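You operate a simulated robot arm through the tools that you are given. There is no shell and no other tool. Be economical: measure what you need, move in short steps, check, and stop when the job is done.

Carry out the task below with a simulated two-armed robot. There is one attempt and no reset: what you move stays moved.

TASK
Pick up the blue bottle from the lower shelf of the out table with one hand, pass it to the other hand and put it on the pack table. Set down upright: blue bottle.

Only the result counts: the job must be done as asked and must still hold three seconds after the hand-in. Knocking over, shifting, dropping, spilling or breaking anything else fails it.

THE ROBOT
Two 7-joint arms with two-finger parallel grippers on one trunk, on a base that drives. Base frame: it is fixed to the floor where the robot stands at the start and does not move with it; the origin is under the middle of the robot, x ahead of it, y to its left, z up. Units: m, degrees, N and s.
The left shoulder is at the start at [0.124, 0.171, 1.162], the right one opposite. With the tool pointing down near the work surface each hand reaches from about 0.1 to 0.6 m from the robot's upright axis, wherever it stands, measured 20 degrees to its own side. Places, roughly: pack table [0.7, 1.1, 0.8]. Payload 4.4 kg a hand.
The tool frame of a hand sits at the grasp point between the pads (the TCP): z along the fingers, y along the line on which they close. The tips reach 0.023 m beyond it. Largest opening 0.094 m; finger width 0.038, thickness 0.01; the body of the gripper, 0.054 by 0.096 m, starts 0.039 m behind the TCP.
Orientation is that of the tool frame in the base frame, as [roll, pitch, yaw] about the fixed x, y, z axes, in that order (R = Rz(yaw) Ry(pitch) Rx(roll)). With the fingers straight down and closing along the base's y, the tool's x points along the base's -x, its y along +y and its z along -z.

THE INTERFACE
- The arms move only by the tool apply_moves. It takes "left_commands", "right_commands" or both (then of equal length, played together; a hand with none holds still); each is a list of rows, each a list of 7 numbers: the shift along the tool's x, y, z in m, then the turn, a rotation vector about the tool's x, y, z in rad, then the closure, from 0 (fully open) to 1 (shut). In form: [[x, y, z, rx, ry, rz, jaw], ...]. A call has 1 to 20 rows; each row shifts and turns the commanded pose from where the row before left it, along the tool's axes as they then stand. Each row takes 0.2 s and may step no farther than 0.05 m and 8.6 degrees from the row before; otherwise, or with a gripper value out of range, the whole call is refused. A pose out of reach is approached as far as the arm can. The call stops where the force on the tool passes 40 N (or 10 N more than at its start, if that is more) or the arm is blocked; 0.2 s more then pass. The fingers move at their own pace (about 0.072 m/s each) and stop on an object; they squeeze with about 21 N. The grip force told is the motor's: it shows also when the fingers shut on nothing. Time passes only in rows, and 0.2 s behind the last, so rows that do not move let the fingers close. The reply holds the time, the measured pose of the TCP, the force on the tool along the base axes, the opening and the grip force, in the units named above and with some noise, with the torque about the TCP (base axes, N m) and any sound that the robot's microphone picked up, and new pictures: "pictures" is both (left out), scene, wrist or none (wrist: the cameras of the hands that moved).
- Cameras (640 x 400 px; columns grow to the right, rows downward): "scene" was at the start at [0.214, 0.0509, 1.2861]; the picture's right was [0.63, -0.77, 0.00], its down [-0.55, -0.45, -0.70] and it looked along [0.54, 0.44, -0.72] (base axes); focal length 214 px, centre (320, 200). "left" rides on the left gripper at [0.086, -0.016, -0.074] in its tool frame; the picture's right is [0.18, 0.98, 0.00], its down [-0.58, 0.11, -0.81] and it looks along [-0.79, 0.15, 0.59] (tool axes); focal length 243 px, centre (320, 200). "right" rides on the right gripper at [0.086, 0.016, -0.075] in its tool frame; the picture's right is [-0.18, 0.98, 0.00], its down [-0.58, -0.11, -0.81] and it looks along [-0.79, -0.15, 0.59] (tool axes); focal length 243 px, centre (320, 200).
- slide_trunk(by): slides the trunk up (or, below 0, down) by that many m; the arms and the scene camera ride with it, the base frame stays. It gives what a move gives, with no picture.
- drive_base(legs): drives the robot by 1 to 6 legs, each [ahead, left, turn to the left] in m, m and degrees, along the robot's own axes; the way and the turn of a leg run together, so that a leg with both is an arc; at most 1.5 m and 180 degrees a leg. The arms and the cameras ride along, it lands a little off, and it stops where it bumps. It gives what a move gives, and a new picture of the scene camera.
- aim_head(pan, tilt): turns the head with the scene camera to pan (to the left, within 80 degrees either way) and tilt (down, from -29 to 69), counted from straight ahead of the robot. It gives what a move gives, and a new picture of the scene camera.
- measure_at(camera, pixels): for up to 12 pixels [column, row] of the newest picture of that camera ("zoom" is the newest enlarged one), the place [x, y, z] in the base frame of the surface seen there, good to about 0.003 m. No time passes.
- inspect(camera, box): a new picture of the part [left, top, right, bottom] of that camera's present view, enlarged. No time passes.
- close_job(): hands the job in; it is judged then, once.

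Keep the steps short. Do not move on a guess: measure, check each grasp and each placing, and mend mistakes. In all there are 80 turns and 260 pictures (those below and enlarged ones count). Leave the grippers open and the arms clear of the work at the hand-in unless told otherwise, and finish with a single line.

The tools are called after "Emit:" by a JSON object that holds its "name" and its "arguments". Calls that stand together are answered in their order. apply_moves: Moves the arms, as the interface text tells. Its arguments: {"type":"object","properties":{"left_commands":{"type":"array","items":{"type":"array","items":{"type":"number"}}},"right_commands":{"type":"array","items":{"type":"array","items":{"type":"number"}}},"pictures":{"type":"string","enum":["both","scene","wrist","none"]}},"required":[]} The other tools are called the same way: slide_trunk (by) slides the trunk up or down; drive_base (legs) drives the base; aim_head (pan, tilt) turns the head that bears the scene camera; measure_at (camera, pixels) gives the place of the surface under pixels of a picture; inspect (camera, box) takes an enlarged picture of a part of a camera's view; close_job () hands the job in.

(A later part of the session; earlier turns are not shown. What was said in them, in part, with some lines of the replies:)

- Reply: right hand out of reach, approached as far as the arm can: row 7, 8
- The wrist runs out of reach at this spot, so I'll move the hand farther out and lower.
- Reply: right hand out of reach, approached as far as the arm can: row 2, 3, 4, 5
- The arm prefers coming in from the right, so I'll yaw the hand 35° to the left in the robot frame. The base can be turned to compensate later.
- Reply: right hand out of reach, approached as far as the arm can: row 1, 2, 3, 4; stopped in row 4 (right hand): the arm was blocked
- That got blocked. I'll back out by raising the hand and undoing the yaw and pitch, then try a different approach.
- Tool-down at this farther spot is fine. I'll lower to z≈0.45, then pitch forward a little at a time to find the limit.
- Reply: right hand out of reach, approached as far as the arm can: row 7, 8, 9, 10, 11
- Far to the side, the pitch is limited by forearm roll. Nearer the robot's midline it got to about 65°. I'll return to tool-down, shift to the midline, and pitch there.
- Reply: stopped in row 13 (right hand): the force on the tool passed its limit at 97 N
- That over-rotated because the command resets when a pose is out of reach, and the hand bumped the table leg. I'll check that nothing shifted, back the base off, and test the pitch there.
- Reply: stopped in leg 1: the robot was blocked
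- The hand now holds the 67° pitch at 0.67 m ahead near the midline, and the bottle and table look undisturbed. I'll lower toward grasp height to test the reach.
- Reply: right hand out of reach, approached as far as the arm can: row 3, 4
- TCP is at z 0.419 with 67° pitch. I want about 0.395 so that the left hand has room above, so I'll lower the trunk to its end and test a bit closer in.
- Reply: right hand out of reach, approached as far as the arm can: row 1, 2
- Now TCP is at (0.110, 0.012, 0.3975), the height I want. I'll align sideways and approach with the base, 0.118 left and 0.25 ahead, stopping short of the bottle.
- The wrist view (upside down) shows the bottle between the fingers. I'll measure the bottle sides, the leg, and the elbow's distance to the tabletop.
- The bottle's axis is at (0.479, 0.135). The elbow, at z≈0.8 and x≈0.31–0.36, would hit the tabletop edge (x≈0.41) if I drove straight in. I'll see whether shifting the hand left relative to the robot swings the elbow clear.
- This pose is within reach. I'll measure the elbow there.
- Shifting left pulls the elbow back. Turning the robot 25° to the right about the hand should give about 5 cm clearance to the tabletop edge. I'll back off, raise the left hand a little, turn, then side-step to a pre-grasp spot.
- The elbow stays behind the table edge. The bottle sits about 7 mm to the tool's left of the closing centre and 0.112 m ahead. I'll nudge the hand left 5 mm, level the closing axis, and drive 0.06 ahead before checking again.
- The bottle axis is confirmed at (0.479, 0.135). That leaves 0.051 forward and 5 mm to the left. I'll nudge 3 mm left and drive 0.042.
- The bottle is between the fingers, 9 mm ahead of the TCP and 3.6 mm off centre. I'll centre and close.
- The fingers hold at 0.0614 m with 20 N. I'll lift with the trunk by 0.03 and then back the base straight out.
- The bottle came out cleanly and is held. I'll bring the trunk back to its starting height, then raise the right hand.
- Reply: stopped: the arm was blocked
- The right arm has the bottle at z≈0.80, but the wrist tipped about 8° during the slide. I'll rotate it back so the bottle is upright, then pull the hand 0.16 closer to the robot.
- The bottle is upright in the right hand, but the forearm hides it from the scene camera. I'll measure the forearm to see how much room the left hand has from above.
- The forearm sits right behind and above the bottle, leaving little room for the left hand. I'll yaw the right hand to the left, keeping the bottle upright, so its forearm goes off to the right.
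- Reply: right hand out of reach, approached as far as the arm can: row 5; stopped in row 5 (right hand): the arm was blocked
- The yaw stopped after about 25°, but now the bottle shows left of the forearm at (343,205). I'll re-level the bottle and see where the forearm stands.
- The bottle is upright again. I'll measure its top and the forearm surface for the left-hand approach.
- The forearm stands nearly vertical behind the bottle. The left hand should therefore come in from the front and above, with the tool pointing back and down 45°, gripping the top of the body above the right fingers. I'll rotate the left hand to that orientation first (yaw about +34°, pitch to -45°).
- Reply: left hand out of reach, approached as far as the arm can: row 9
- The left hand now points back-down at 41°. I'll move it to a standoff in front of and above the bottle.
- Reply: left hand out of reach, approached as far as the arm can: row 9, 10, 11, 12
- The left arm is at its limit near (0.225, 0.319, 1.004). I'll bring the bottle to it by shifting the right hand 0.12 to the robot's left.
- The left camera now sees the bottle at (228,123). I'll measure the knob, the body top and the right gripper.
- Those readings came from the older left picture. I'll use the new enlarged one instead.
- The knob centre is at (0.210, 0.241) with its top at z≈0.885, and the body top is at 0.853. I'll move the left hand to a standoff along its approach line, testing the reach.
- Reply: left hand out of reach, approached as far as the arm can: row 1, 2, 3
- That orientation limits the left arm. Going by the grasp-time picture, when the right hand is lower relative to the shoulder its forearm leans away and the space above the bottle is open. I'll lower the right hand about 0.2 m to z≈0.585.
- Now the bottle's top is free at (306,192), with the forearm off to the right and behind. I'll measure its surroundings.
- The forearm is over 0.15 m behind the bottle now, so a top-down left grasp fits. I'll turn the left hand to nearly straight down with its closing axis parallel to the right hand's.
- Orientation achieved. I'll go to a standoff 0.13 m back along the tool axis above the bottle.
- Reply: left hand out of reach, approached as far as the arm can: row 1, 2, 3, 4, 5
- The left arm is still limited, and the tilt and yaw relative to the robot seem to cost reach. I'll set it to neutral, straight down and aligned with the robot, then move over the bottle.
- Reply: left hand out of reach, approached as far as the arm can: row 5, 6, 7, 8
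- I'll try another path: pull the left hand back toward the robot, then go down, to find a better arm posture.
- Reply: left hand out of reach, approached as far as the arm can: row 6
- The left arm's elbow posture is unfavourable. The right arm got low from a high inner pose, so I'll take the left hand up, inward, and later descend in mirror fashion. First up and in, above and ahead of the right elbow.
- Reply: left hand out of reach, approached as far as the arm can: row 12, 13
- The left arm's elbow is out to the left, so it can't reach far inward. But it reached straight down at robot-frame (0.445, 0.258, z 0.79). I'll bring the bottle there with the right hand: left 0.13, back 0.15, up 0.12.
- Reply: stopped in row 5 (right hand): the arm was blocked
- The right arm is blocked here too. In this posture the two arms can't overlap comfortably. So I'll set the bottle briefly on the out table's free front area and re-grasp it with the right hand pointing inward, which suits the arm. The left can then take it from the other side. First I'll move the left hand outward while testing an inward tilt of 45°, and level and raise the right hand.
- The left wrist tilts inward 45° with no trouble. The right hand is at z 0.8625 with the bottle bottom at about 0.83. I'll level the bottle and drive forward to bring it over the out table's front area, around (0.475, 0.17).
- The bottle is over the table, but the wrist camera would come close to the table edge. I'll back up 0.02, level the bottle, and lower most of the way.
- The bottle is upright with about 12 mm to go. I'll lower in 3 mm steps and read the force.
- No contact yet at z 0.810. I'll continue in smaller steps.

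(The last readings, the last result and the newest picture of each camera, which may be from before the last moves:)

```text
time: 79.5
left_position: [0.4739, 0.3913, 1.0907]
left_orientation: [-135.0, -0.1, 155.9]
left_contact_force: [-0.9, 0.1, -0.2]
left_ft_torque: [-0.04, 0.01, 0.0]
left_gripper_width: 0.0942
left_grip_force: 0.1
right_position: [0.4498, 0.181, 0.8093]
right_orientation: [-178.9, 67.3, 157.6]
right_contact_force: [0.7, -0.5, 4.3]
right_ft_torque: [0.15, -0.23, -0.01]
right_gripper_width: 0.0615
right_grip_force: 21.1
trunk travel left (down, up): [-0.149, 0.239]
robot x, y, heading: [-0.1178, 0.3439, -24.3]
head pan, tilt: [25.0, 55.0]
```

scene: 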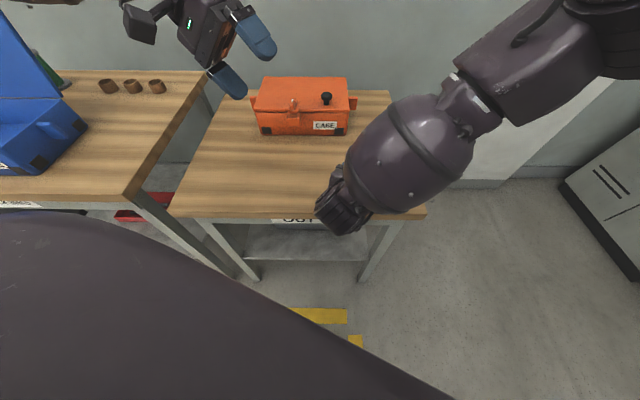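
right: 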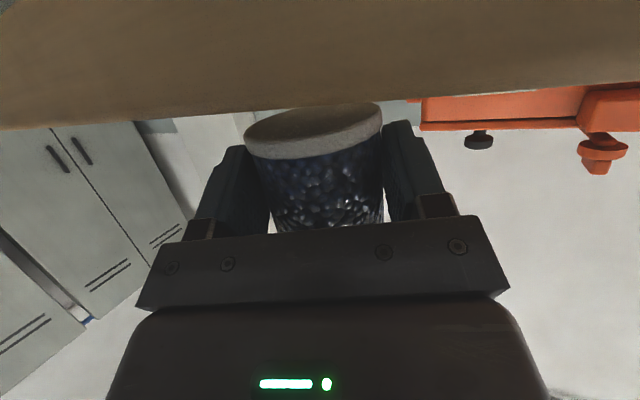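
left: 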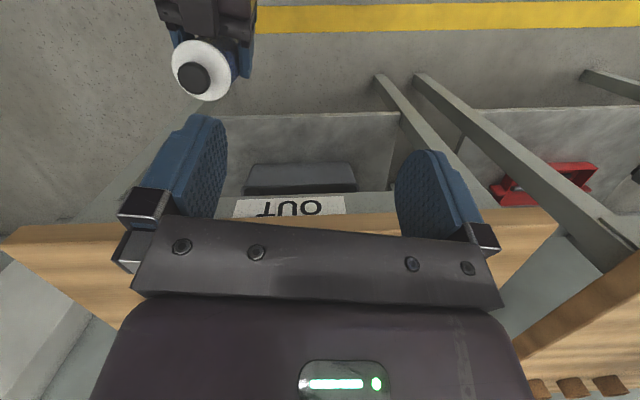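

Contact is felt at +4 N, so the bottle stands on the table. I'll open the right hand and back straight away.

Emit:
{"name": "apply_moves", "arguments": {"right_commands": [[0, 0, 0, 0, 0, 0, 0], [0, 0, 0, 0, 0, 0, 0], [0, 0, 0, 0, 0, 0, 0]], "pictures": "none"}}

Emit:
{"name": "drive_base", "arguments": {"legs": [[-0.25, 0, 0]]}}

```text
time: 80.3
left_position: [0.4741, 0.391, 1.0912]
left_orientation: [-135.1, 0.0, 155.9]
left_contact_force: [-0.2, 1.1, 0.3]
left_ft_torque: [-0.02, 0.03, -0.01]
left_gripper_width: 0.094
left_grip_force: 0.0
right_position: [0.4501, 0.1815, 0.8079]
right_orientation: [-178.8, 67.3, 157.6]
right_contact_force: [-0.2, 0.0, 0.0]
right_ft_torque: [-0.01, -0.03, -0.01]
right_gripper_width: 0.0938
right_grip_force: 0.1
trunk travel left (down, up): [-0.149, 0.239]
robot x, y, heading: [-0.1175, 0.3419, -24.0]
head pan, tilt: [25.0, 55.0]
```

```text
time: 82.1
left_position: [0.2531, 0.4914, 1.0921]
left_orientation: [-135.0, 0.0, 155.9]
left_contact_force: [0.6, 0.6, 0.0]
left_ft_torque: [0.02, -0.02, -0.02]
left_gripper_width: 0.0939
left_grip_force: 0.1
right_position: [0.2302, 0.2818, 0.8079]
right_orientation: [-178.8, 67.1, 157.8]
right_contact_force: [-0.3, 0.1, 0.1]
right_ft_torque: [0.0, -0.01, 0.01]
right_gripper_width: 0.0939
right_grip_force: 0.1
trunk travel left (down, up): [-0.149, 0.239]
robot x, y, heading: [-0.3376, 0.4419, -24.0]
head pan, tilt: [25.0, 55.0]
```

scene: 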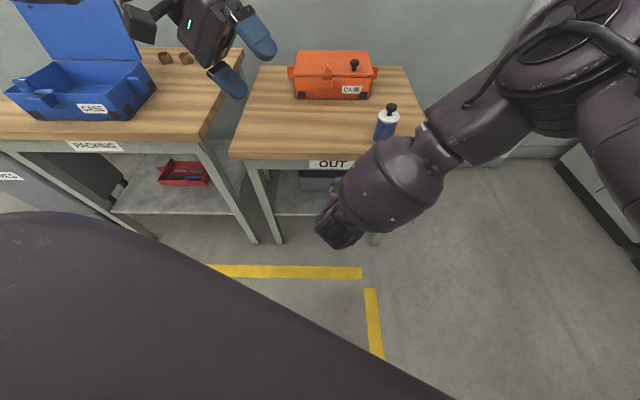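

The bottle stands upright on the out table at about (0.458, 0.178). Now I'll return the right hand to tool-down while shifting it right, then tilt it inward by 65°.

Emit:
{"name": "apply_moves", "arguments": {"right_commands": [[0, -0.03, 0, 0, 0.1464, 0, 0], [0, -0.03, 0, 0, 0.1464, 0, 0], [0, -0.03, 0, 0, 0.1464, 0, 0], [0, -0.03, 0, 0, 0.1464, 0, 0], [0, -0.03, 0, 0, 0.1464, 0, 0], [0, -0.03, 0, 0, 0.1464, 0, 0], [0, -0.03, 0, 0, 0.1464, 0, 0], [0, -0.03, 0, 0, 0.1464, 0, 0], [0, 0, -0.02, 0, 0, 0, 0], [0, 0, 0, 0, 0, 0, 0]], "pictures": "none"}}

Emit:
{"name": "apply_moves", "arguments": {"right_commands": [[0, 0, 0, -0.1418, 0, 0, 0], [0, 0, 0, -0.1418, 0, 0, 0], [0, 0, 0, -0.1418, 0, 0, 0], [0, 0, 0, -0.1418, 0, 0, 0], [0, 0, 0, -0.1418, 0, 0, 0], [0, 0, 0, -0.1418, 0, 0, 0], [0, 0, 0, -0.1418, 0, 0, 0], [0, 0, 0, -0.1418, 0, 0, 0], [0, 0, 0, 0, 0, 0, 0]], "pictures": "scene"}}

```text
time: 84.3
left_position: [0.255, 0.4918, 1.0902]
left_orientation: [-135.0, -0.2, 155.9]
left_contact_force: [-0.1, -0.6, -0.2]
left_ft_torque: [0.0, 0.01, 0.02]
left_gripper_width: 0.0942
left_grip_force: 0.2
right_position: [0.1354, 0.0588, 0.8309]
right_orientation: [-179.4, 0.1, 156.6]
right_contact_force: [0.4, -0.2, 0.0]
right_ft_torque: [0.01, -0.03, -0.03]
right_gripper_width: 0.0942
right_grip_force: 0.0
trunk travel left (down, up): [-0.149, 0.239]
robot x, y, heading: [-0.3387, 0.4416, -24.2]
head pan, tilt: [25.0, 55.0]
```

```text
time: 86.3
left_position: [0.2543, 0.4911, 1.0906]
left_orientation: [-135.0, 0.1, 156.0]
left_contact_force: [-0.7, 0.2, -0.6]
left_ft_torque: [-0.01, -0.04, 0.0]
left_gripper_width: 0.0941
left_grip_force: 0.0
right_position: [0.135, 0.0602, 0.8298]
right_orientation: [115.4, 0.1, 156.6]
right_contact_force: [-0.7, 0.1, -0.6]
right_ft_torque: [-0.01, 0.01, 0.04]
right_gripper_width: 0.0941
right_grip_force: 0.1
trunk travel left (down, up): [-0.149, 0.239]
robot x, y, heading: [-0.3403, 0.4468, -24.1]
head pan, tilt: [25.0, 55.0]
```

scene: 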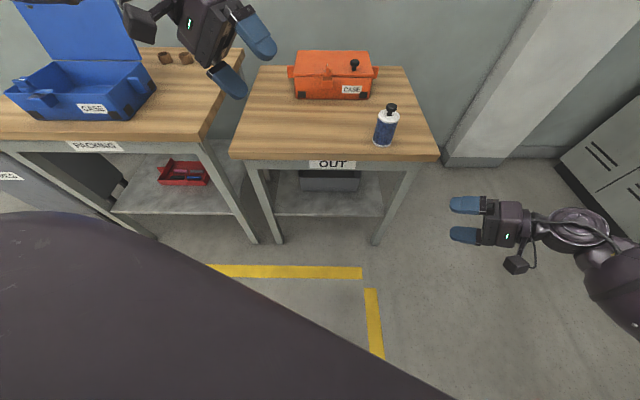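

The inward posture works well. The closing axes now need to run along the robot's forward direction, so I'll roll both tools 90° with the cameras on the upper side.

Emit:
{"name": "apply_moves", "arguments": {"right_commands": [[0, 0, 0, 0, 0, 0.1428, 0], [0, 0, 0, 0, 0, 0.1428, 0], [0, 0, 0, 0, 0, 0.1428, 0], [0, 0, 0, 0, 0, 0.1428, 0], [0, 0, 0, 0, 0, 0.1428, 0], [0, 0, 0, 0, 0, 0.1428, 0], [0, 0, 0, 0, 0, 0.1428, 0], [0, 0, 0, 0, 0, 0.1428, 0], [0, 0, 0, 0, 0, 0.1428, 0], [0, 0, 0, 0, 0, 0.1428, 0], [0, 0, 0, 0, 0, 0.1428, 0], [0, 0, 0, 0, 0, 0, 0]], "left_commands": [[0, 0, 0, 0, 0, -0.1428, 0], [0, 0, 0, 0, 0, -0.1428, 0], [0, 0, 0, 0, 0, -0.1428, 0], [0, 0, 0, 0, 0, -0.1428, 0], [0, 0, 0, 0, 0, -0.1428, 0], [0, 0, 0, 0, 0, -0.1428, 0], [0, 0, 0, 0, 0, -0.1428, 0], [0, 0, 0, 0, 0, -0.1428, 0], [0, 0, 0, 0, 0, -0.1428, 0], [0, 0, 0, 0, 0, -0.1428, 0], [0, 0, 0, 0, 0, -0.1428, 0], [0, 0, 0, 0, 0, 0, 0]], "pictures": "scene"}}

```text
time: 88.9
left_position: [0.2533, 0.4921, 1.0906]
left_orientation: [179.7, -45.0, -113.9]
left_contact_force: [0.2, -0.4, 1.0]
left_ft_torque: [0.0, -0.01, -0.03]
left_gripper_width: 0.0941
left_grip_force: 0.0
right_position: [0.1346, 0.0612, 0.8306]
right_orientation: [179.9, -64.6, 66.6]
right_contact_force: [-0.2, -0.7, -0.8]
right_ft_torque: [0.0, 0.0, -0.01]
right_gripper_width: 0.0942
right_grip_force: 0.0
trunk travel left (down, up): [-0.149, 0.239]
robot x, y, heading: [-0.3377, 0.4447, -24.2]
head pan, tilt: [25.0, 55.0]
```

scene: 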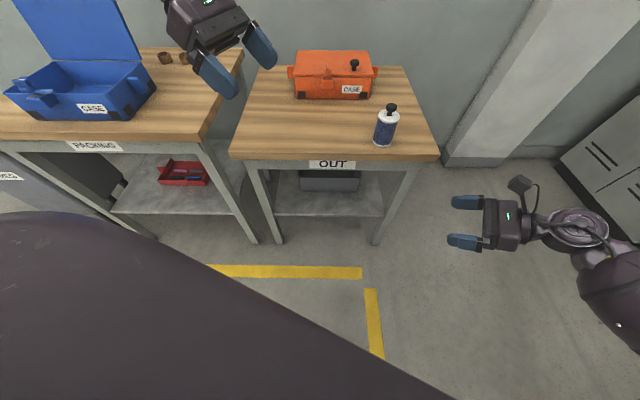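

Both tools are oriented as wanted. Before driving in, I'll measure the bottle and the blue case lid, since the left arm may pass near it.

Emit:
{"name": "measure_at", "arguments": {"camera": "scene", "pixels": [[384, 130], [391, 106], [387, 117], [385, 145], [110, 5], [40, 5], [20, 60], [130, 60], [150, 90], [50, 5], [240, 140], [200, 120]]}}

Emit:
{"name": "aim_head", "arguments": {"pan": 60, "tilt": 25}}

```text
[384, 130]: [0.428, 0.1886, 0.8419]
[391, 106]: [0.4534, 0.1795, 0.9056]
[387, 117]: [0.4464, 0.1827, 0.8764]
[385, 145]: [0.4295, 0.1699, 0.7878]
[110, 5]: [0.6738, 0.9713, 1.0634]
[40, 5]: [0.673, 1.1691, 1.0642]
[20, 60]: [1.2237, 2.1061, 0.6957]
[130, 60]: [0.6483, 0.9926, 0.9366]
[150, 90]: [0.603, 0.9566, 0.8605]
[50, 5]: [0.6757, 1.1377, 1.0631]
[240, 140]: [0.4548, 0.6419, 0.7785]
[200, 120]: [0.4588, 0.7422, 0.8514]
```

```text
time: 89.9
left_position: [0.2535, 0.4916, 1.0912]
left_orientation: [179.9, -45.0, -114.2]
left_contact_force: [-0.7, 0.1, 0.2]
left_ft_torque: [0.0, 0.02, 0.01]
left_gripper_width: 0.0941
left_grip_force: 0.2
right_position: [0.1354, 0.0608, 0.8304]
right_orientation: [179.8, -64.6, 66.8]
right_contact_force: [-0.2, 0.1, -0.7]
right_ft_torque: [0.01, 0.01, 0.0]
right_gripper_width: 0.0941
right_grip_force: 0.0
trunk travel left (down, up): [-0.149, 0.239]
robot x, y, heading: [-0.3406, 0.4417, -24.1]
head pan, tilt: [60.0, 25.0]
```

scene: 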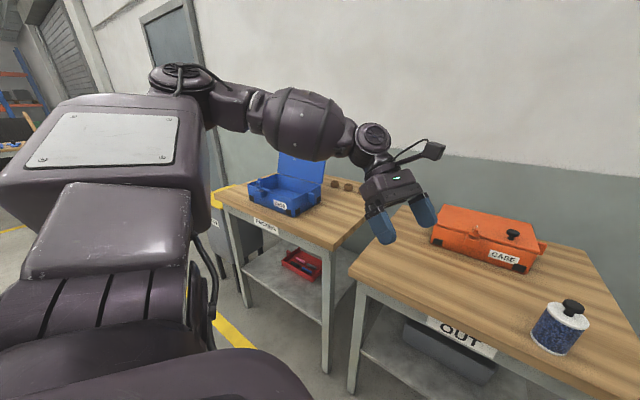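

I'll check the left elbow and forearm heights.

Emit:
{"name": "measure_at", "arguments": {"camera": "scene", "pixels": [[180, 85], [300, 120], [240, 110], [310, 150], [375, 135], [200, 110], [160, 70], [230, 125]]}}

```text
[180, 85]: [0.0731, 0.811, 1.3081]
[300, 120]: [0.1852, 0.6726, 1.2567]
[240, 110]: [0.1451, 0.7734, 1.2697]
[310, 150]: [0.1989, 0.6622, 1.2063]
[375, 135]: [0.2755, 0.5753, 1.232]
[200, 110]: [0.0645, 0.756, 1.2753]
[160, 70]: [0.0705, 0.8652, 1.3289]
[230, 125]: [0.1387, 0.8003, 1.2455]
```

The left forearm stays above z 1.2 and the lid tops out at 1.06, so it's clear. I'll drive so the right hand comes beside the bottle, 9 cm short, and aim the head back at it.

Emit:
{"name": "drive_base", "arguments": {"legs": [[0.248, 0.138, 0]]}}

Emit:
{"name": "aim_head", "arguments": {"pan": 5, "tilt": 45}}

```text
time: 91.9
left_position: [0.5284, 0.5202, 1.091]
left_orientation: [179.9, -44.9, -114.0]
left_contact_force: [-0.1, -1.1, 0.6]
left_ft_torque: [-0.04, -0.02, -0.02]
left_gripper_width: 0.0942
left_grip_force: 0.0
right_position: [0.4109, 0.0887, 0.831]
right_orientation: [179.8, -64.5, 66.7]
right_contact_force: [-0.7, 0.1, 0.2]
right_ft_torque: [-0.01, 0.0, 0.0]
right_gripper_width: 0.0941
right_grip_force: 0.1
trunk travel left (down, up): [-0.149, 0.239]
robot x, y, heading: [-0.065, 0.4717, -24.3]
head pan, tilt: [60.0, 25.0]
```

scene: 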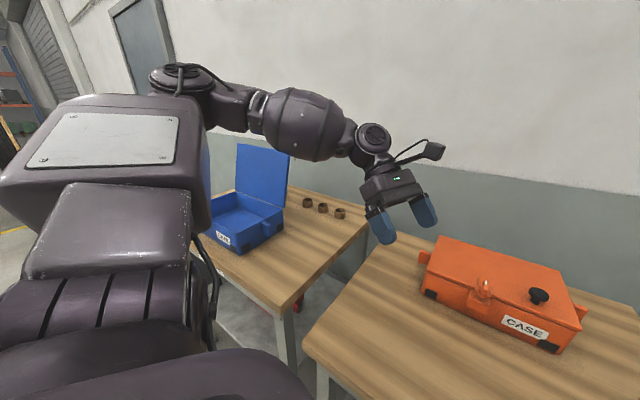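

```text
time: 93.1
left_position: [0.5275, 0.5194, 1.091]
left_orientation: [-179.9, -45.1, -114.0]
left_contact_force: [-0.6, -0.5, 0.3]
left_ft_torque: [-0.01, -0.02, -0.01]
left_gripper_width: 0.0942
left_grip_force: 0.1
right_position: [0.4091, 0.0885, 0.8293]
right_orientation: [179.9, -64.6, 66.8]
right_contact_force: [-0.4, -0.4, -0.6]
right_ft_torque: [-0.03, -0.02, 0.02]
right_gripper_width: 0.0939
right_grip_force: 0.0
trunk travel left (down, up): [-0.149, 0.239]
robot x, y, heading: [-0.0645, 0.4699, -24.1]
head pan, tilt: [5.0, 45.0]
```

scene: 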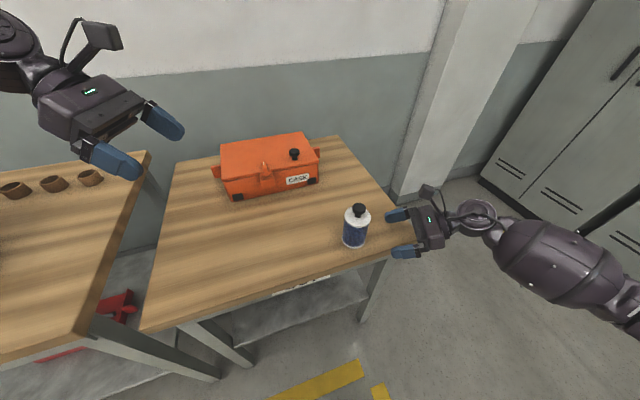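

A clean view: the bottle is at (356,225) and the right fingers are just beside it. I'll re-measure the bottle before closing in.

Emit:
{"name": "measure_at", "arguments": {"camera": "scene", "pixels": [[359, 208], [355, 232], [345, 228], [367, 230], [357, 219], [354, 245], [346, 217], [369, 217], [357, 225]]}}

```text
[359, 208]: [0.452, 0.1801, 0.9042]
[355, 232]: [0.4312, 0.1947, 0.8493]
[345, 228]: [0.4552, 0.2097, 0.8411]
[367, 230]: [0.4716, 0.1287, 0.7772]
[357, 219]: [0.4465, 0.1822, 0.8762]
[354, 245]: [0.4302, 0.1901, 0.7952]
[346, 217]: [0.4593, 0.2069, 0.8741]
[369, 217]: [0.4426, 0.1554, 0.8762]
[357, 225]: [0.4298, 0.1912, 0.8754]
```

The axis is confirmed at (0.457, 0.179). I'll centre the right hand sideways and slide in low around the body.

Emit:
{"name": "apply_moves", "arguments": {"right_commands": [[0, 0.0078, 0, 0, 0, 0, 0], [0.0046, 0, 0.0181, 0, 0, 0, 0], [0.0046, 0, 0.0181, 0, 0, 0, 0], [0.0046, 0, 0.0181, 0, 0, 0, 0], [0.0046, 0, 0.0181, 0, 0, 0, 0], [0.0046, 0, 0.0181, 0, 0, 0, 0], [0, 0, 0, 0, 0, 0, 0]], "pictures": "both"}}

```text
time: 94.7
left_position: [0.5271, 0.5197, 1.0902]
left_orientation: [-180.0, -45.0, -114.2]
left_contact_force: [-0.8, 0.7, -0.1]
left_ft_torque: [-0.01, -0.01, -0.01]
left_gripper_width: 0.0938
left_grip_force: 0.1
right_position: [0.453, 0.1697, 0.8132]
right_orientation: [179.8, -64.5, 66.8]
right_contact_force: [-0.7, -0.7, 0.0]
right_ft_torque: [0.0, 0.0, 0.01]
right_gripper_width: 0.0938
right_grip_force: 0.0
trunk travel left (down, up): [-0.149, 0.239]
robot x, y, heading: [-0.0625, 0.467, -23.9]
head pan, tilt: [5.0, 45.0]
```

scene: 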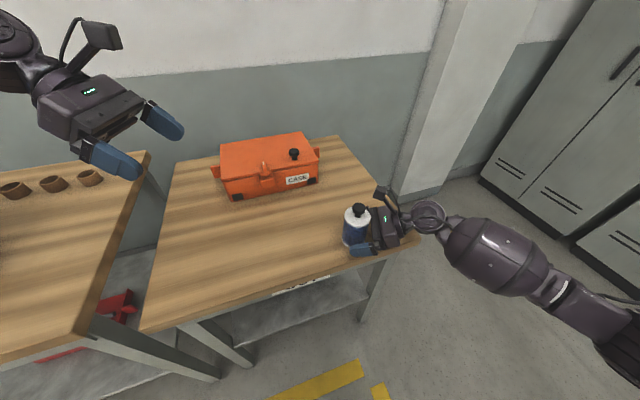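
right: 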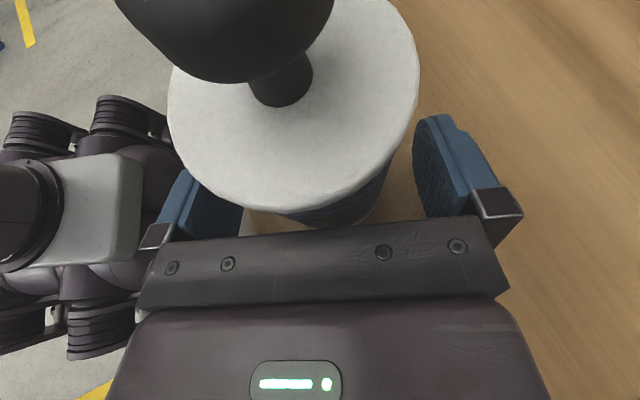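

The bottle is centred between the fingers at the base of the body. I'll close the right hand, then lift and shift 0.12 to the robot's left toward the left hand.

Emit:
{"name": "apply_moves", "arguments": {"right_commands": [[0, 0, 0, 0, 0, 0, 1], [0, 0, 0, 0, 0, 0, 1], [0, 0, 0, 0, 0, 0, 1], [0, 0, 0, 0, 0, 0, 1]], "pictures": "none"}}

Emit:
{"name": "apply_moves", "arguments": {"right_commands": [[0.0271, 0, -0.0129, 0, 0, 0, 1], [0.0266, -0.0097, 0.0141, 0, 0, 0, 1], [0.0266, -0.0097, 0.0141, 0, 0, 0, 1], [0.0266, -0.0097, 0.0141, 0, 0, 0, 1], [0.0266, -0.0097, 0.0141, 0, 0, 0, 1], [0.0266, -0.0097, 0.0141, 0, 0, 0, 1], [0, 0, 0, 0, 0, 0, 1]], "pictures": "both"}}

```text
time: 95.7
left_position: [0.5283, 0.5196, 1.0908]
left_orientation: [179.8, -44.9, -113.9]
left_contact_force: [0.8, 0.1, -0.6]
left_ft_torque: [0.02, 0.0, -0.04]
left_gripper_width: 0.0939
left_grip_force: 0.1
right_position: [0.4529, 0.1704, 0.8144]
right_orientation: [179.8, -64.6, 66.8]
right_contact_force: [1.2, 0.3, 0.5]
right_ft_torque: [0.04, 0.03, -0.01]
right_gripper_width: 0.0613
right_grip_force: 20.7
trunk travel left (down, up): [-0.149, 0.239]
robot x, y, heading: [-0.0646, 0.4678, -23.9]
head pan, tilt: [5.0, 45.0]
```

```text
time: 97.3
left_position: [0.5274, 0.5195, 1.0903]
left_orientation: [179.9, -45.0, -114.0]
left_contact_force: [-0.5, 0.7, -0.2]
left_ft_torque: [0.01, 0.0, -0.01]
left_gripper_width: 0.0937
left_grip_force: 0.0
right_position: [0.4554, 0.2997, 0.932]
right_orientation: [179.9, -64.5, 66.7]
right_contact_force: [-0.4, 0.5, -2.7]
right_ft_torque: [0.01, -0.02, -0.03]
right_gripper_width: 0.0614
right_grip_force: 21.2
trunk travel left (down, up): [-0.149, 0.239]
robot x, y, heading: [-0.0659, 0.4669, -24.5]
head pan, tilt: [5.0, 45.0]
```

scene: 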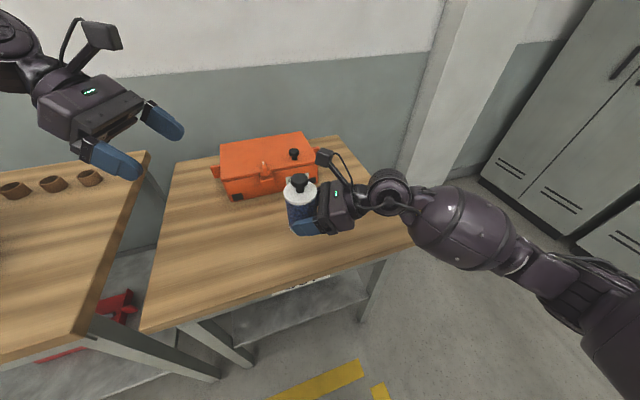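
right: 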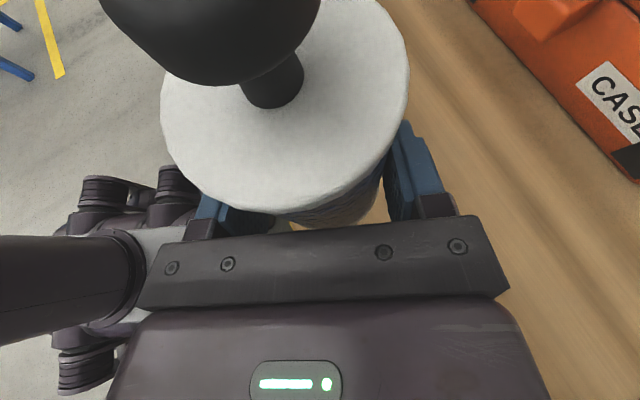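

The right hand holds the bottle upright with its top free. I'll bring the left hand to a standoff 0.12 m back along its 45° approach line.

Emit:
{"name": "apply_moves", "arguments": {"left_commands": [[0.0261, -0.0079, 0.0342, 0, 0, 0, 0], [0.0261, -0.0079, 0.0342, 0, 0, 0, 0], [0.0261, -0.0079, 0.0342, 0, 0, 0, 0], [0, 0, 0, 0, 0, 0, 0]], "pictures": "both"}}

```text
time: 98.3
left_position: [0.4966, 0.3929, 1.0731]
left_orientation: [-180.0, -45.0, -114.0]
left_contact_force: [0.0, 0.5, -0.1]
left_ft_torque: [-0.02, -0.01, -0.02]
left_gripper_width: 0.0938
left_grip_force: 0.1
right_position: [0.4559, 0.3004, 0.9321]
right_orientation: [179.7, -64.4, 66.8]
right_contact_force: [0.4, -1.0, -1.9]
right_ft_torque: [-0.02, 0.0, 0.03]
right_gripper_width: 0.0615
right_grip_force: 21.2
trunk travel left (down, up): [-0.149, 0.239]
robot x, y, heading: [-0.0651, 0.469, -23.8]
head pan, tilt: [5.0, 45.0]
```

scene: 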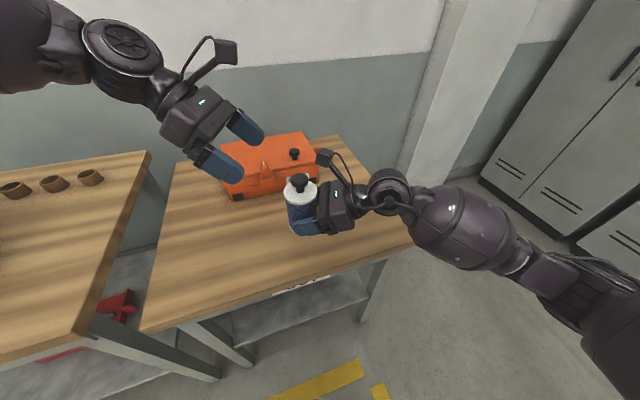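
left: 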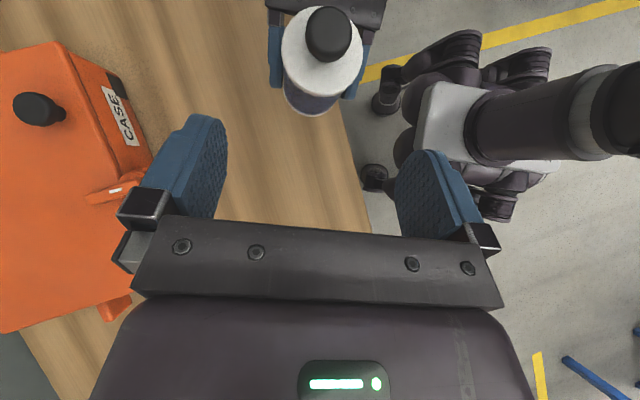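

The standoff was reached and is well aligned in the left view. I'll measure the knob and rim from the left camera for the final line.

Emit:
{"name": "measure_at", "arguments": {"camera": "left", "pixels": [[328, 33], [285, 50], [360, 55], [322, 90], [310, 75], [340, 85], [276, 50], [360, 88]]}}

```text
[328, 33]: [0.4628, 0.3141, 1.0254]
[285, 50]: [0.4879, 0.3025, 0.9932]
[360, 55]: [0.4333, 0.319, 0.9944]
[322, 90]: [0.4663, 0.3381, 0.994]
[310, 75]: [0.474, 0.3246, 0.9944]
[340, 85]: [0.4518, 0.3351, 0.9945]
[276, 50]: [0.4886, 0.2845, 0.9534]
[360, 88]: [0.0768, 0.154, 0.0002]
```

The axis is at (0.460, 0.3095), the body top at 0.994 and the knob top at 1.026. I'll advance 0.119 along the tool axis.

Emit:
{"name": "apply_moves", "arguments": {"left_commands": [[-0.0004, -0.0002, 0.03, 0, 0, 0, 0], [-0.0004, -0.0002, 0.03, 0, 0, 0, 0], [-0.0003, -0.0001, 0.02, 0, 0, 0, 0], [-0.0003, -0.0001, 0.02, 0, 0, 0, 0], [0, 0, 0.01, 0, 0, 0, 0], [0, 0, 0.009, 0, 0, 0, 0], [0, 0, 0, 0, 0, 0, 0]], "pictures": "both"}}

```text
time: 99.9
left_position: [0.4623, 0.3181, 0.9891]
left_orientation: [180.0, -45.1, -114.1]
left_contact_force: [-0.4, -0.3, -0.3]
left_ft_torque: [0.01, 0.0, -0.01]
left_gripper_width: 0.0938
left_grip_force: 0.1
right_position: [0.4551, 0.3008, 0.9326]
right_orientation: [179.8, -64.5, 66.7]
right_contact_force: [0.1, 0.4, -2.3]
right_ft_torque: [-0.04, -0.01, 0.02]
right_gripper_width: 0.0613
right_grip_force: 20.7
trunk travel left (down, up): [-0.149, 0.239]
robot x, y, heading: [-0.0657, 0.4672, -23.8]
head pan, tilt: [5.0, 45.0]
```

scene: 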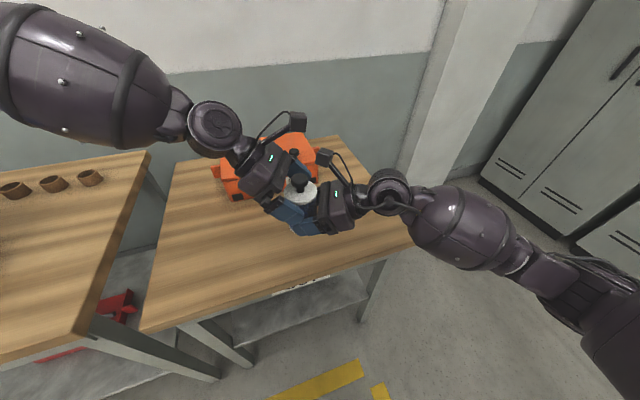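
left: 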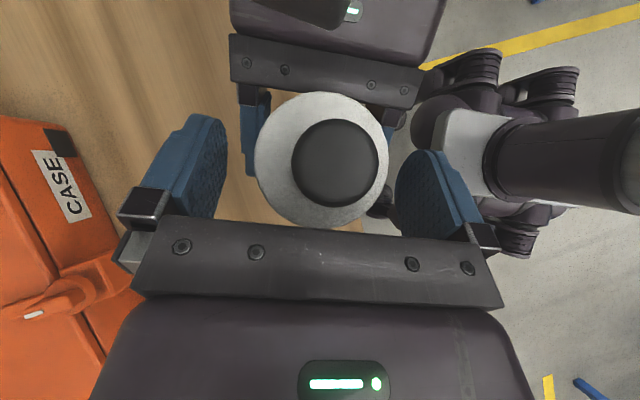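

Perfectly placed with no contact. I'll close the left hand on the top of the body.

Emit:
{"name": "apply_moves", "arguments": {"left_commands": [[0, 0, 0, 0, 0, 0, 1], [0, 0, 0, 0, 0, 0, 1], [0, 0, 0, 0, 0, 0, 1], [0, 0, 0, 0, 0, 0, 1]], "pictures": "wrist"}}

```text
time: 100.9
left_position: [0.4623, 0.3169, 0.9887]
left_orientation: [-179.9, -45.0, -114.1]
left_contact_force: [1.1, -1.8, 0.6]
left_ft_torque: [-0.01, -0.06, -0.01]
left_gripper_width: 0.0614
left_grip_force: 20.6
right_position: [0.4564, 0.3002, 0.9328]
right_orientation: [179.8, -64.6, 66.7]
right_contact_force: [-0.7, 2.1, -2.1]
right_ft_torque: [-0.07, -0.01, 0.04]
right_gripper_width: 0.0613
right_grip_force: 20.9
trunk travel left (down, up): [-0.149, 0.239]
robot x, y, heading: [-0.0646, 0.4674, -23.8]
head pan, tilt: [5.0, 45.0]
```

left: 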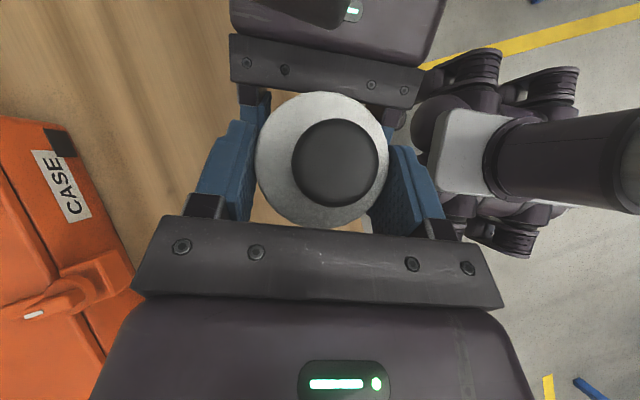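

Both hands hold it (0.061 m, 21 N each). I'll open the right hand and withdraw it along its own axis.

Emit:
{"name": "apply_moves", "arguments": {"right_commands": [[0, 0, 0, 0, 0, 0, 0], [0, 0, 0, 0, 0, 0, 0], [0, 0, 0, 0, 0, 0, 0], [0, 0, -0.02, 0, 0, 0, 0], [0, 0, -0.03, 0, 0, 0, 0], [0, 0, -0.04, 0, 0, 0, 0], [0, 0, -0.04, 0, 0, 0, 0], [0, 0, -0.03, 0, 0, 0, 0]], "left_commands": [[0, 0, 0, 0, 0, 0, 1], [0, 0, 0, 0, 0, 0, 1], [0, 0, 0, 0, 0, 0, 1], [0, 0, 0, 0, 0, 0, 1], [0, 0, 0, 0, 0, 0, 1], [0, 0, 0, 0, 0, 0, 1], [0, 0, 0, 0, 0, 0, 1], [0, 0, 0, 0, 0, 0, 1]], "pictures": "both"}}

```text
time: 102.7
left_position: [0.4625, 0.3177, 0.9886]
left_orientation: [-180.0, -45.0, -114.1]
left_contact_force: [-0.4, 0.2, 0.1]
left_ft_torque: [0.01, 0.02, 0.0]
left_gripper_width: 0.0615
left_grip_force: 20.9
right_position: [0.401, 0.1666, 1.0004]
right_orientation: [179.8, -64.5, 66.8]
right_contact_force: [0.5, -0.2, -0.8]
right_ft_torque: [0.0, 0.03, -0.02]
right_gripper_width: 0.094
right_grip_force: 0.0
trunk travel left (down, up): [-0.149, 0.239]
robot x, y, heading: [-0.0655, 0.4671, -23.9]
head pan, tilt: [5.0, 45.0]
```

scene: 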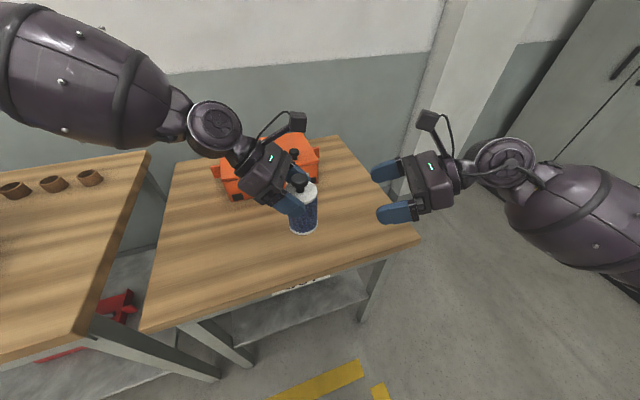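
right: 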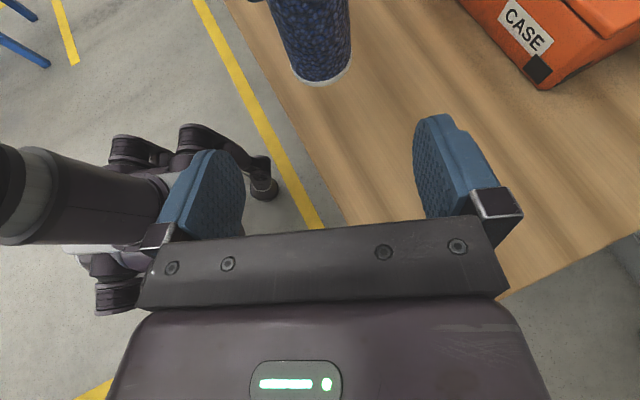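
left: 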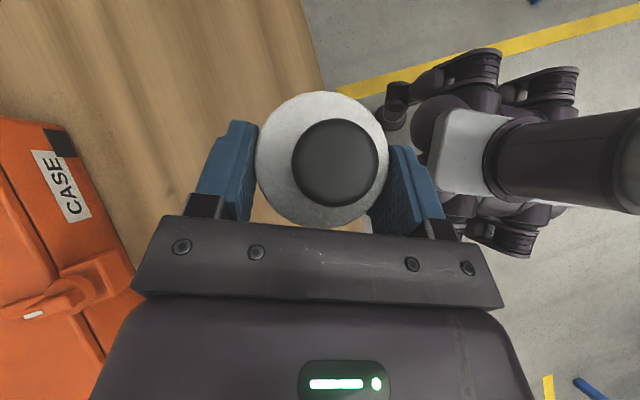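

The left hand holds the bottle alone, upright. I'll raise it 0.05, turn the robot 34° left, and move so the bottle comes over the free front-right area of the packing table, around (0.52, 0.83). Then I'll look.

Emit:
{"name": "apply_moves", "arguments": {"left_commands": [[0.0177, 0, -0.0177, 0, 0, 0, 1], [0.0177, 0, -0.0177, 0, 0, 0, 1], [0, 0, 0, 0, 0, 0, 1]], "pictures": "none"}}

Emit:
{"name": "drive_base", "arguments": {"legs": [[0, 0, 34], [0.06, 0.13, 0]]}}

Emit:
{"name": "aim_head", "arguments": {"pan": 20, "tilt": 48}}

```text
time: 103.5
left_position: [0.4637, 0.3172, 1.0379]
left_orientation: [179.8, -45.0, -114.0]
left_contact_force: [-0.3, -0.1, -2.1]
left_ft_torque: [0.0, -0.01, 0.02]
left_gripper_width: 0.0613
left_grip_force: 21.1
right_position: [0.4016, 0.1669, 0.9991]
right_orientation: [179.9, -64.4, 66.7]
right_contact_force: [-0.2, 0.1, -0.1]
right_ft_torque: [0.0, -0.03, -0.01]
right_gripper_width: 0.094
right_grip_force: 0.0
trunk travel left (down, up): [-0.149, 0.239]
robot x, y, heading: [-0.064, 0.4721, -23.9]
head pan, tilt: [5.0, 45.0]
```

```text
time: 107.0
left_position: [0.4912, 0.7822, 1.0388]
left_orientation: [179.9, -45.0, -80.0]
left_contact_force: [0.5, -0.1, -2.9]
left_ft_torque: [0.04, -0.01, 0.0]
left_gripper_width: 0.0615
left_grip_force: 21.3
right_position: [0.5265, 0.6232, 0.9995]
right_orientation: [179.9, -64.5, 100.8]
right_contact_force: [0.2, -1.4, -0.3]
right_ft_torque: [-0.03, 0.03, -0.01]
right_gripper_width: 0.0941
right_grip_force: 0.1
trunk travel left (down, up): [-0.149, 0.239]
robot x, y, heading: [-0.0325, 0.6114, 10.0]
head pan, tilt: [5.0, 45.0]
```

scene: 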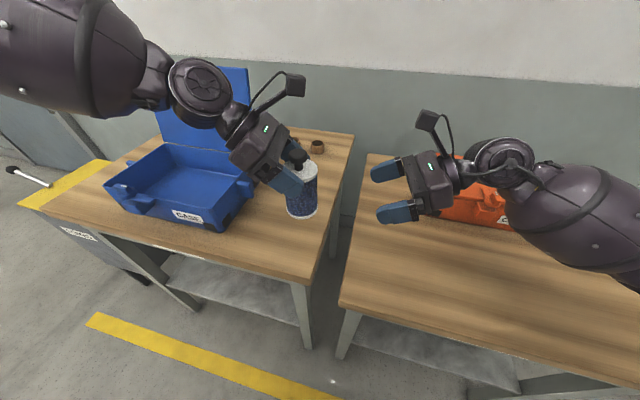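

```text
time: 107.7
left_position: [0.4924, 0.7796, 1.0382]
left_orientation: [179.8, -45.1, -80.0]
left_contact_force: [-1.1, -0.3, -1.5]
left_ft_torque: [0.02, 0.0, -0.01]
left_gripper_width: 0.0617
left_grip_force: 20.6
right_position: [0.5254, 0.6212, 0.9993]
right_orientation: [179.7, -64.5, 100.9]
right_contact_force: [0.2, 0.0, -0.1]
right_ft_torque: [0.02, -0.01, -0.02]
right_gripper_width: 0.0941
right_grip_force: 0.1
trunk travel left (down, up): [-0.149, 0.239]
robot x, y, heading: [-0.034, 0.6128, 9.9]
head pan, tilt: [20.0, 48.0]
```

scene: 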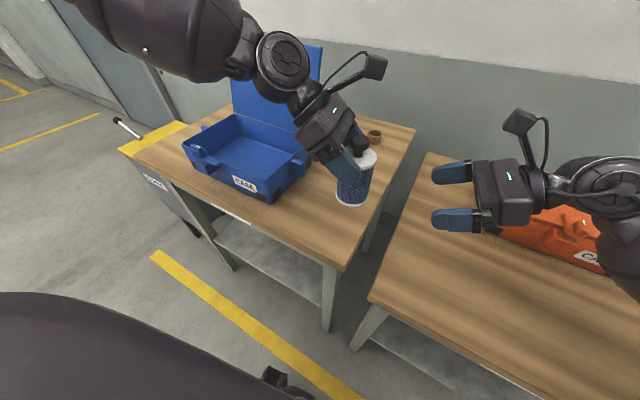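

The bottle hangs over the packing table near (0.494, 0.772). I'll measure the case's right side and the free surface.

Emit:
{"name": "measure_at", "arguments": {"camera": "scene", "pixels": [[268, 203], [303, 172], [285, 185], [308, 160], [320, 200], [340, 225], [345, 268], [375, 200], [352, 200], [374, 133], [300, 225], [290, 150]]}}

```text
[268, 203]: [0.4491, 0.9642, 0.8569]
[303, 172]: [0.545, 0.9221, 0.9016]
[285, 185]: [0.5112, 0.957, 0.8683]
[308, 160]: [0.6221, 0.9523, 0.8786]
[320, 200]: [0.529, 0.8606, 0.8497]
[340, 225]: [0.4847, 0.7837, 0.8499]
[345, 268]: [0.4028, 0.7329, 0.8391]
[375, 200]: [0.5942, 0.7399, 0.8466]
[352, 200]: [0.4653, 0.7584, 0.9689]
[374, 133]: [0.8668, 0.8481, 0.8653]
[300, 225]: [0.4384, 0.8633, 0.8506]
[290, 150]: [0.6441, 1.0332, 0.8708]
```

The free area spans x 0.42–0.8 and y 0.73–0.92, with the surface at z 0.850. I'll shift the base so the bottle is at about (0.52, 0.815), then lower 0.084.

Emit:
{"name": "drive_base", "arguments": {"legs": [[0.033, 0.038, 0]]}}

Emit:
{"name": "apply_moves", "arguments": {"left_commands": [[-0.01485, 0, 0.01485, 0, 0, 0, 1], [-0.01485, 0, 0.01485, 0, 0, 0, 1], [-0.01485, 0, 0.01485, 0, 0, 0, 1], [-0.01485, 0, 0.01485, 0, 0, 0, 1], [0, 0, 0, 0, 0, 0, 1]], "pictures": "scene"}}

```text
time: 108.8
left_position: [0.5176, 0.8254, 1.0383]
left_orientation: [179.9, -45.0, -80.0]
left_contact_force: [-0.1, -0.6, -2.5]
left_ft_torque: [0.02, -0.01, -0.02]
left_gripper_width: 0.0614
left_grip_force: 20.9
right_position: [0.5525, 0.6656, 0.9984]
right_orientation: [180.0, -64.5, 100.8]
right_contact_force: [0.2, 0.0, -0.1]
right_ft_torque: [0.03, 0.01, 0.03]
right_gripper_width: 0.094
right_grip_force: 0.1
trunk travel left (down, up): [-0.149, 0.239]
robot x, y, heading: [-0.0083, 0.6568, 9.9]
head pan, tilt: [20.0, 48.0]
```

scene: 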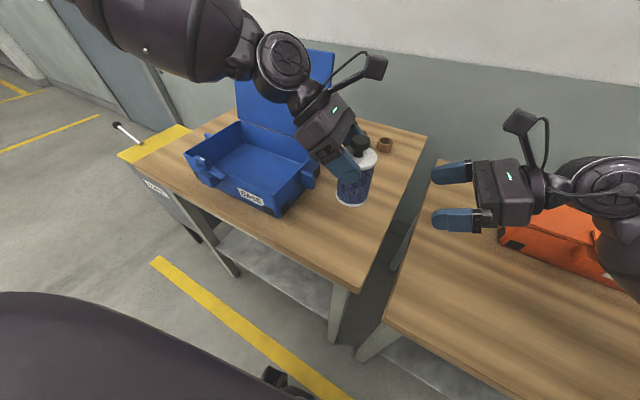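

```text
time: 110.0
left_position: [0.5155, 0.8238, 0.9534]
left_orientation: [-180.0, -45.0, -80.1]
left_contact_force: [0.2, -0.3, -3.0]
left_ft_torque: [0.04, 0.0, -0.01]
left_gripper_width: 0.0616
left_grip_force: 21.3
right_position: [0.5518, 0.6651, 0.9987]
right_orientation: [179.7, -64.5, 100.8]
right_contact_force: [0.6, -0.4, 0.2]
right_ft_torque: [0.02, 0.02, -0.04]
right_gripper_width: 0.094
right_grip_force: 0.1
trunk travel left (down, up): [-0.149, 0.239]
robot x, y, heading: [-0.006, 0.6559, 9.7]
head pan, tilt: [20.0, 48.0]
```

scene: 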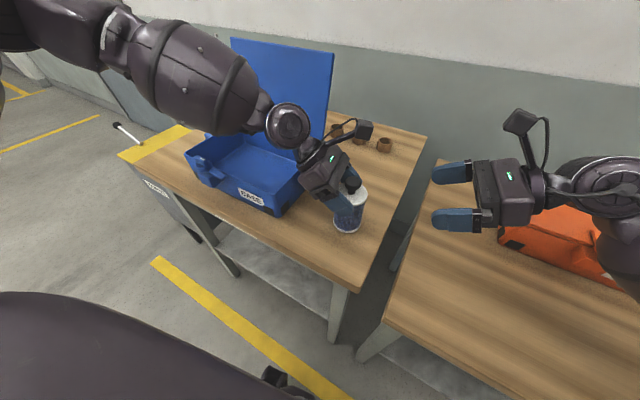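

About 12 mm remain. I'll lower in 3 mm steps and watch the force.

Emit:
{"name": "apply_moves", "arguments": {"left_commands": [[-0.0021, 0, 0.0021, 0, 0, 0, 1], [-0.0021, 0, 0.0021, 0, 0, 0, 1], [-0.0021, 0, 0.0021, 0, 0, 0, 1], [0, 0, 0, 0, 0, 0, 1]], "pictures": "none"}}

```text
time: 111.0
left_position: [0.5177, 0.8215, 0.944]
left_orientation: [179.8, -44.9, -80.0]
left_contact_force: [0.2, 0.7, -2.8]
left_ft_torque: [0.05, 0.01, -0.03]
left_gripper_width: 0.0616
left_grip_force: 21.0
right_position: [0.5516, 0.665, 0.9987]
right_orientation: [179.7, -64.5, 100.8]
right_contact_force: [-0.4, -0.1, 0.4]
right_ft_torque: [0.0, 0.01, 0.01]
right_gripper_width: 0.0939
right_grip_force: 0.0
trunk travel left (down, up): [-0.149, 0.239]
robot x, y, heading: [-0.0002, 0.6517, 10.1]
head pan, tilt: [20.0, 48.0]
```

No contact yet at 0.944. I'll continue in 1.5 mm steps.

Emit:
{"name": "apply_moves", "arguments": {"left_commands": [[-0.0011, 0, 0.0011, 0, 0, 0, 1], [-0.0011, 0, 0.0011, 0, 0, 0, 1], [0, 0, 0, 0, 0, 0, 1]], "pictures": "none"}}

```text
time: 111.8
left_position: [0.5162, 0.8245, 0.9432]
left_orientation: [180.0, -45.0, -80.0]
left_contact_force: [0.0, -0.2, -2.4]
left_ft_torque: [0.03, 0.03, 0.02]
left_gripper_width: 0.0612
left_grip_force: 21.0
right_position: [0.5511, 0.6649, 0.9991]
right_orientation: [179.8, -64.6, 100.8]
right_contact_force: [0.6, 0.0, -0.1]
right_ft_torque: [0.01, -0.02, 0.01]
right_gripper_width: 0.0941
right_grip_force: 0.2
trunk travel left (down, up): [-0.149, 0.239]
robot x, y, heading: [-0.0061, 0.6505, 10.1]
head pan, tilt: [20.0, 48.0]
```

Emit:
{"name": "apply_moves", "arguments": {"left_commands": [[-0.0011, 0, 0.0011, 0, 0, 0, 1], [-0.0011, 0, 0.0011, 0, 0, 0, 1], [0, 0, 0, 0, 0, 0, 1]], "pictures": "wrist"}}

```text
time: 112.5
left_position: [0.5166, 0.8267, 0.9402]
left_orientation: [179.9, -45.0, -80.0]
left_contact_force: [-0.7, 0.2, -2.4]
left_ft_torque: [0.01, -0.02, 0.0]
left_gripper_width: 0.0613
left_grip_force: 21.4
right_position: [0.5506, 0.6661, 0.9989]
right_orientation: [179.8, -64.5, 100.8]
right_contact_force: [0.1, -0.4, -0.4]
right_ft_torque: [0.01, 0.02, 0.03]
right_gripper_width: 0.0939
right_grip_force: 0.0
trunk travel left (down, up): [-0.149, 0.239]
robot x, y, heading: [-0.0045, 0.6527, 9.9]
head pan, tilt: [20.0, 48.0]
```

left: 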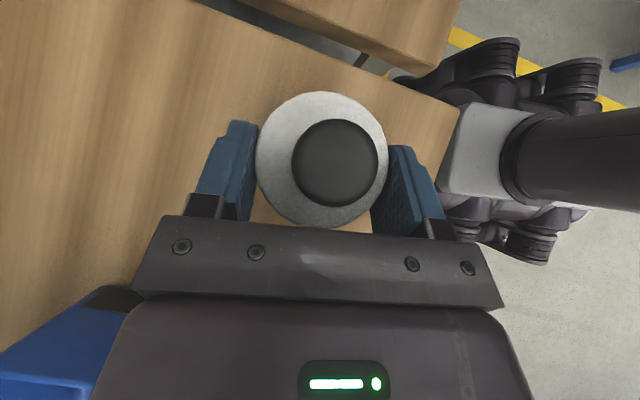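

Still just weight, with the bottom estimated within a millimetre or so of the table. Two more small steps.

Emit:
{"name": "apply_moves", "arguments": {"left_commands": [[-0.0009, 0, 0.0009, 0, 0, 0, 1], [-0.0009, 0, 0.0009, 0, 0, 0, 1], [0, 0, 0, 0, 0, 0, 1]], "pictures": "none"}}

```text
time: 113.3
left_position: [0.5157, 0.8261, 0.9403]
left_orientation: [-179.9, -45.1, -80.1]
left_contact_force: [0.8, -1.5, 1.0]
left_ft_torque: [0.11, -0.03, -0.05]
left_gripper_width: 0.0615
left_grip_force: 21.8
left hand out of reach, approached as far as the arm can: row 1
right_position: [0.552, 0.6641, 0.999]
right_orientation: [179.7, -64.5, 100.9]
right_contact_force: [0.2, 0.4, 0.5]
right_ft_torque: [-0.02, 0.03, 0.0]
right_gripper_width: 0.0937
right_grip_force: 0.0
trunk travel left (down, up): [-0.149, 0.239]
robot x, y, heading: [-0.0024, 0.6545, 9.8]
head pan, tilt: [20.0, 48.0]
```

Contact: the force went from -2.4 to +1 N. I'll open the left hand and withdraw along its axis, up and to the left.

Emit:
{"name": "apply_moves", "arguments": {"left_commands": [[0, 0, 0, 0, 0, 0, 0], [0, 0, 0, 0, 0, 0, 0], [0, 0, 0, 0, 0, 0, 0], [0, 0, -0.02, 0, 0, 0, 0], [0, 0, -0.03, 0, 0, 0, 0], [0, 0, -0.04, 0, 0, 0, 0], [0, 0, -0.04, 0, 0, 0, 0], [0, 0, 0, 0, 0, 0, 0]], "pictures": "both"}}

```text
time: 115.2
left_position: [0.5011, 0.9168, 1.0317]
left_orientation: [179.9, -45.0, -80.0]
left_contact_force: [0.4, 0.9, -1.7]
left_ft_torque: [-0.02, 0.03, -0.03]
left_gripper_width: 0.0938
left_grip_force: 0.1
right_position: [0.5519, 0.6653, 0.9977]
right_orientation: [179.9, -64.5, 100.7]
right_contact_force: [-0.2, -0.3, 0.3]
right_ft_torque: [0.02, 0.0, 0.0]
right_gripper_width: 0.094
right_grip_force: 0.0
trunk travel left (down, up): [-0.149, 0.239]
robot x, y, heading: [-0.0044, 0.6544, 10.1]
head pan, tilt: [20.0, 48.0]
```

scene: 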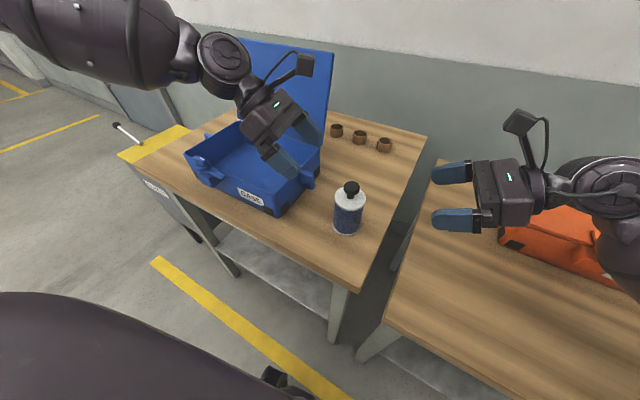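
left: 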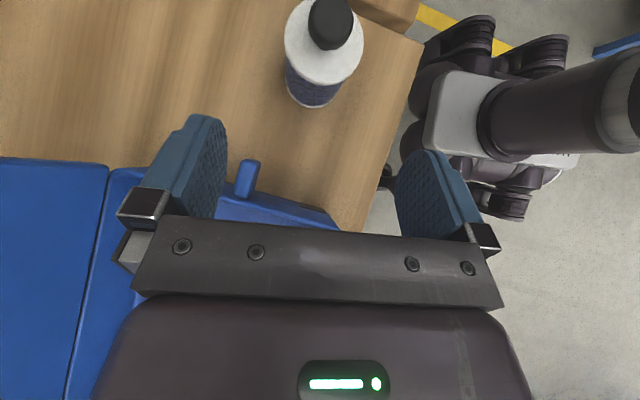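

The bottle stands upright on the packing table and the hand is free. I'll raise the left hand a bit more and back the robot off so the arms are clear of the work.

Emit:
{"name": "apply_moves", "arguments": {"left_commands": [[0.0283, 0, -0.0283, 0, 0, 0, 0], [0.0283, 0, -0.0283, 0, 0, 0, 0], [0, 0, 0, 0, 0, 0, 0]], "pictures": "none"}}

Emit:
{"name": "drive_base", "arguments": {"legs": [[-0.25, 0, 0]]}}

Emit:
{"name": "inspect", "arguments": {"camera": "scene", "box": [200, 60, 500, 260]}}

```text
time: 116.0
left_position: [0.5047, 0.9177, 1.1143]
left_orientation: [179.7, -44.9, -79.8]
left_contact_force: [0.5, 0.5, -0.6]
left_ft_torque: [-0.05, 0.03, -0.03]
left_gripper_width: 0.0941
left_grip_force: 0.1
right_position: [0.5505, 0.6655, 0.9983]
right_orientation: [180.0, -64.5, 100.7]
right_contact_force: [0.6, -0.5, 0.1]
right_ft_torque: [0.02, -0.03, 0.0]
right_gripper_width: 0.094
right_grip_force: 0.0
trunk travel left (down, up): [-0.149, 0.239]
robot x, y, heading: [-0.0055, 0.6543, 9.9]
head pan, tilt: [20.0, 48.0]
```

```text
time: 117.8
left_position: [0.2625, 0.8744, 1.1142]
left_orientation: [179.9, -45.0, -80.1]
left_contact_force: [-0.8, 0.4, -0.2]
left_ft_torque: [-0.01, -0.01, 0.0]
left_gripper_width: 0.094
left_grip_force: 0.0
right_position: [0.3108, 0.6211, 1.0006]
right_orientation: [179.8, -64.4, 100.7]
right_contact_force: [-0.2, -0.2, -0.3]
right_ft_torque: [0.0, 0.02, -0.01]
right_gripper_width: 0.0939
right_grip_force: 0.0
trunk travel left (down, up): [-0.149, 0.239]
robot x, y, heading: [-0.2446, 0.6123, 9.8]
head pan, tilt: [20.0, 48.0]
```

scene: 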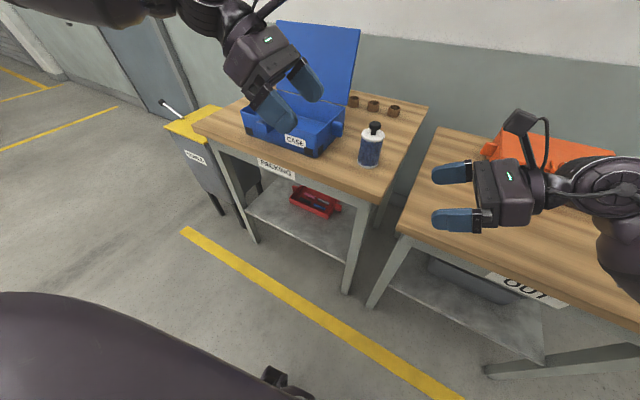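

```text
2.00 times, centred on (350, 160) of scene
```

zoom: 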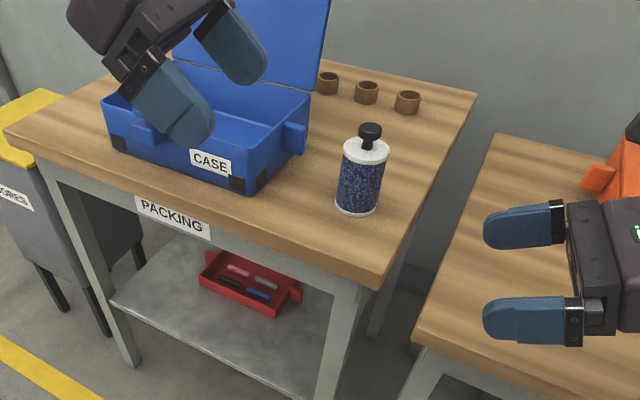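

The bottle stands upright on the packing table and the other items look undisturbed. The grippers are open and the arms are clear, so I'm handing in.

Emit:
{"name": "close_job", "arguments": {}}

```text
The job is handed in.
```

The blue bottle was picked from the out table's lower shelf with the right hand, set down once on the out table to re-grip it, passed in the air to the left hand, and stands upright on the packing table; my gripper bumped an out-table leg once early on (97 N), and nothing looked moved in the pictures afterwards.
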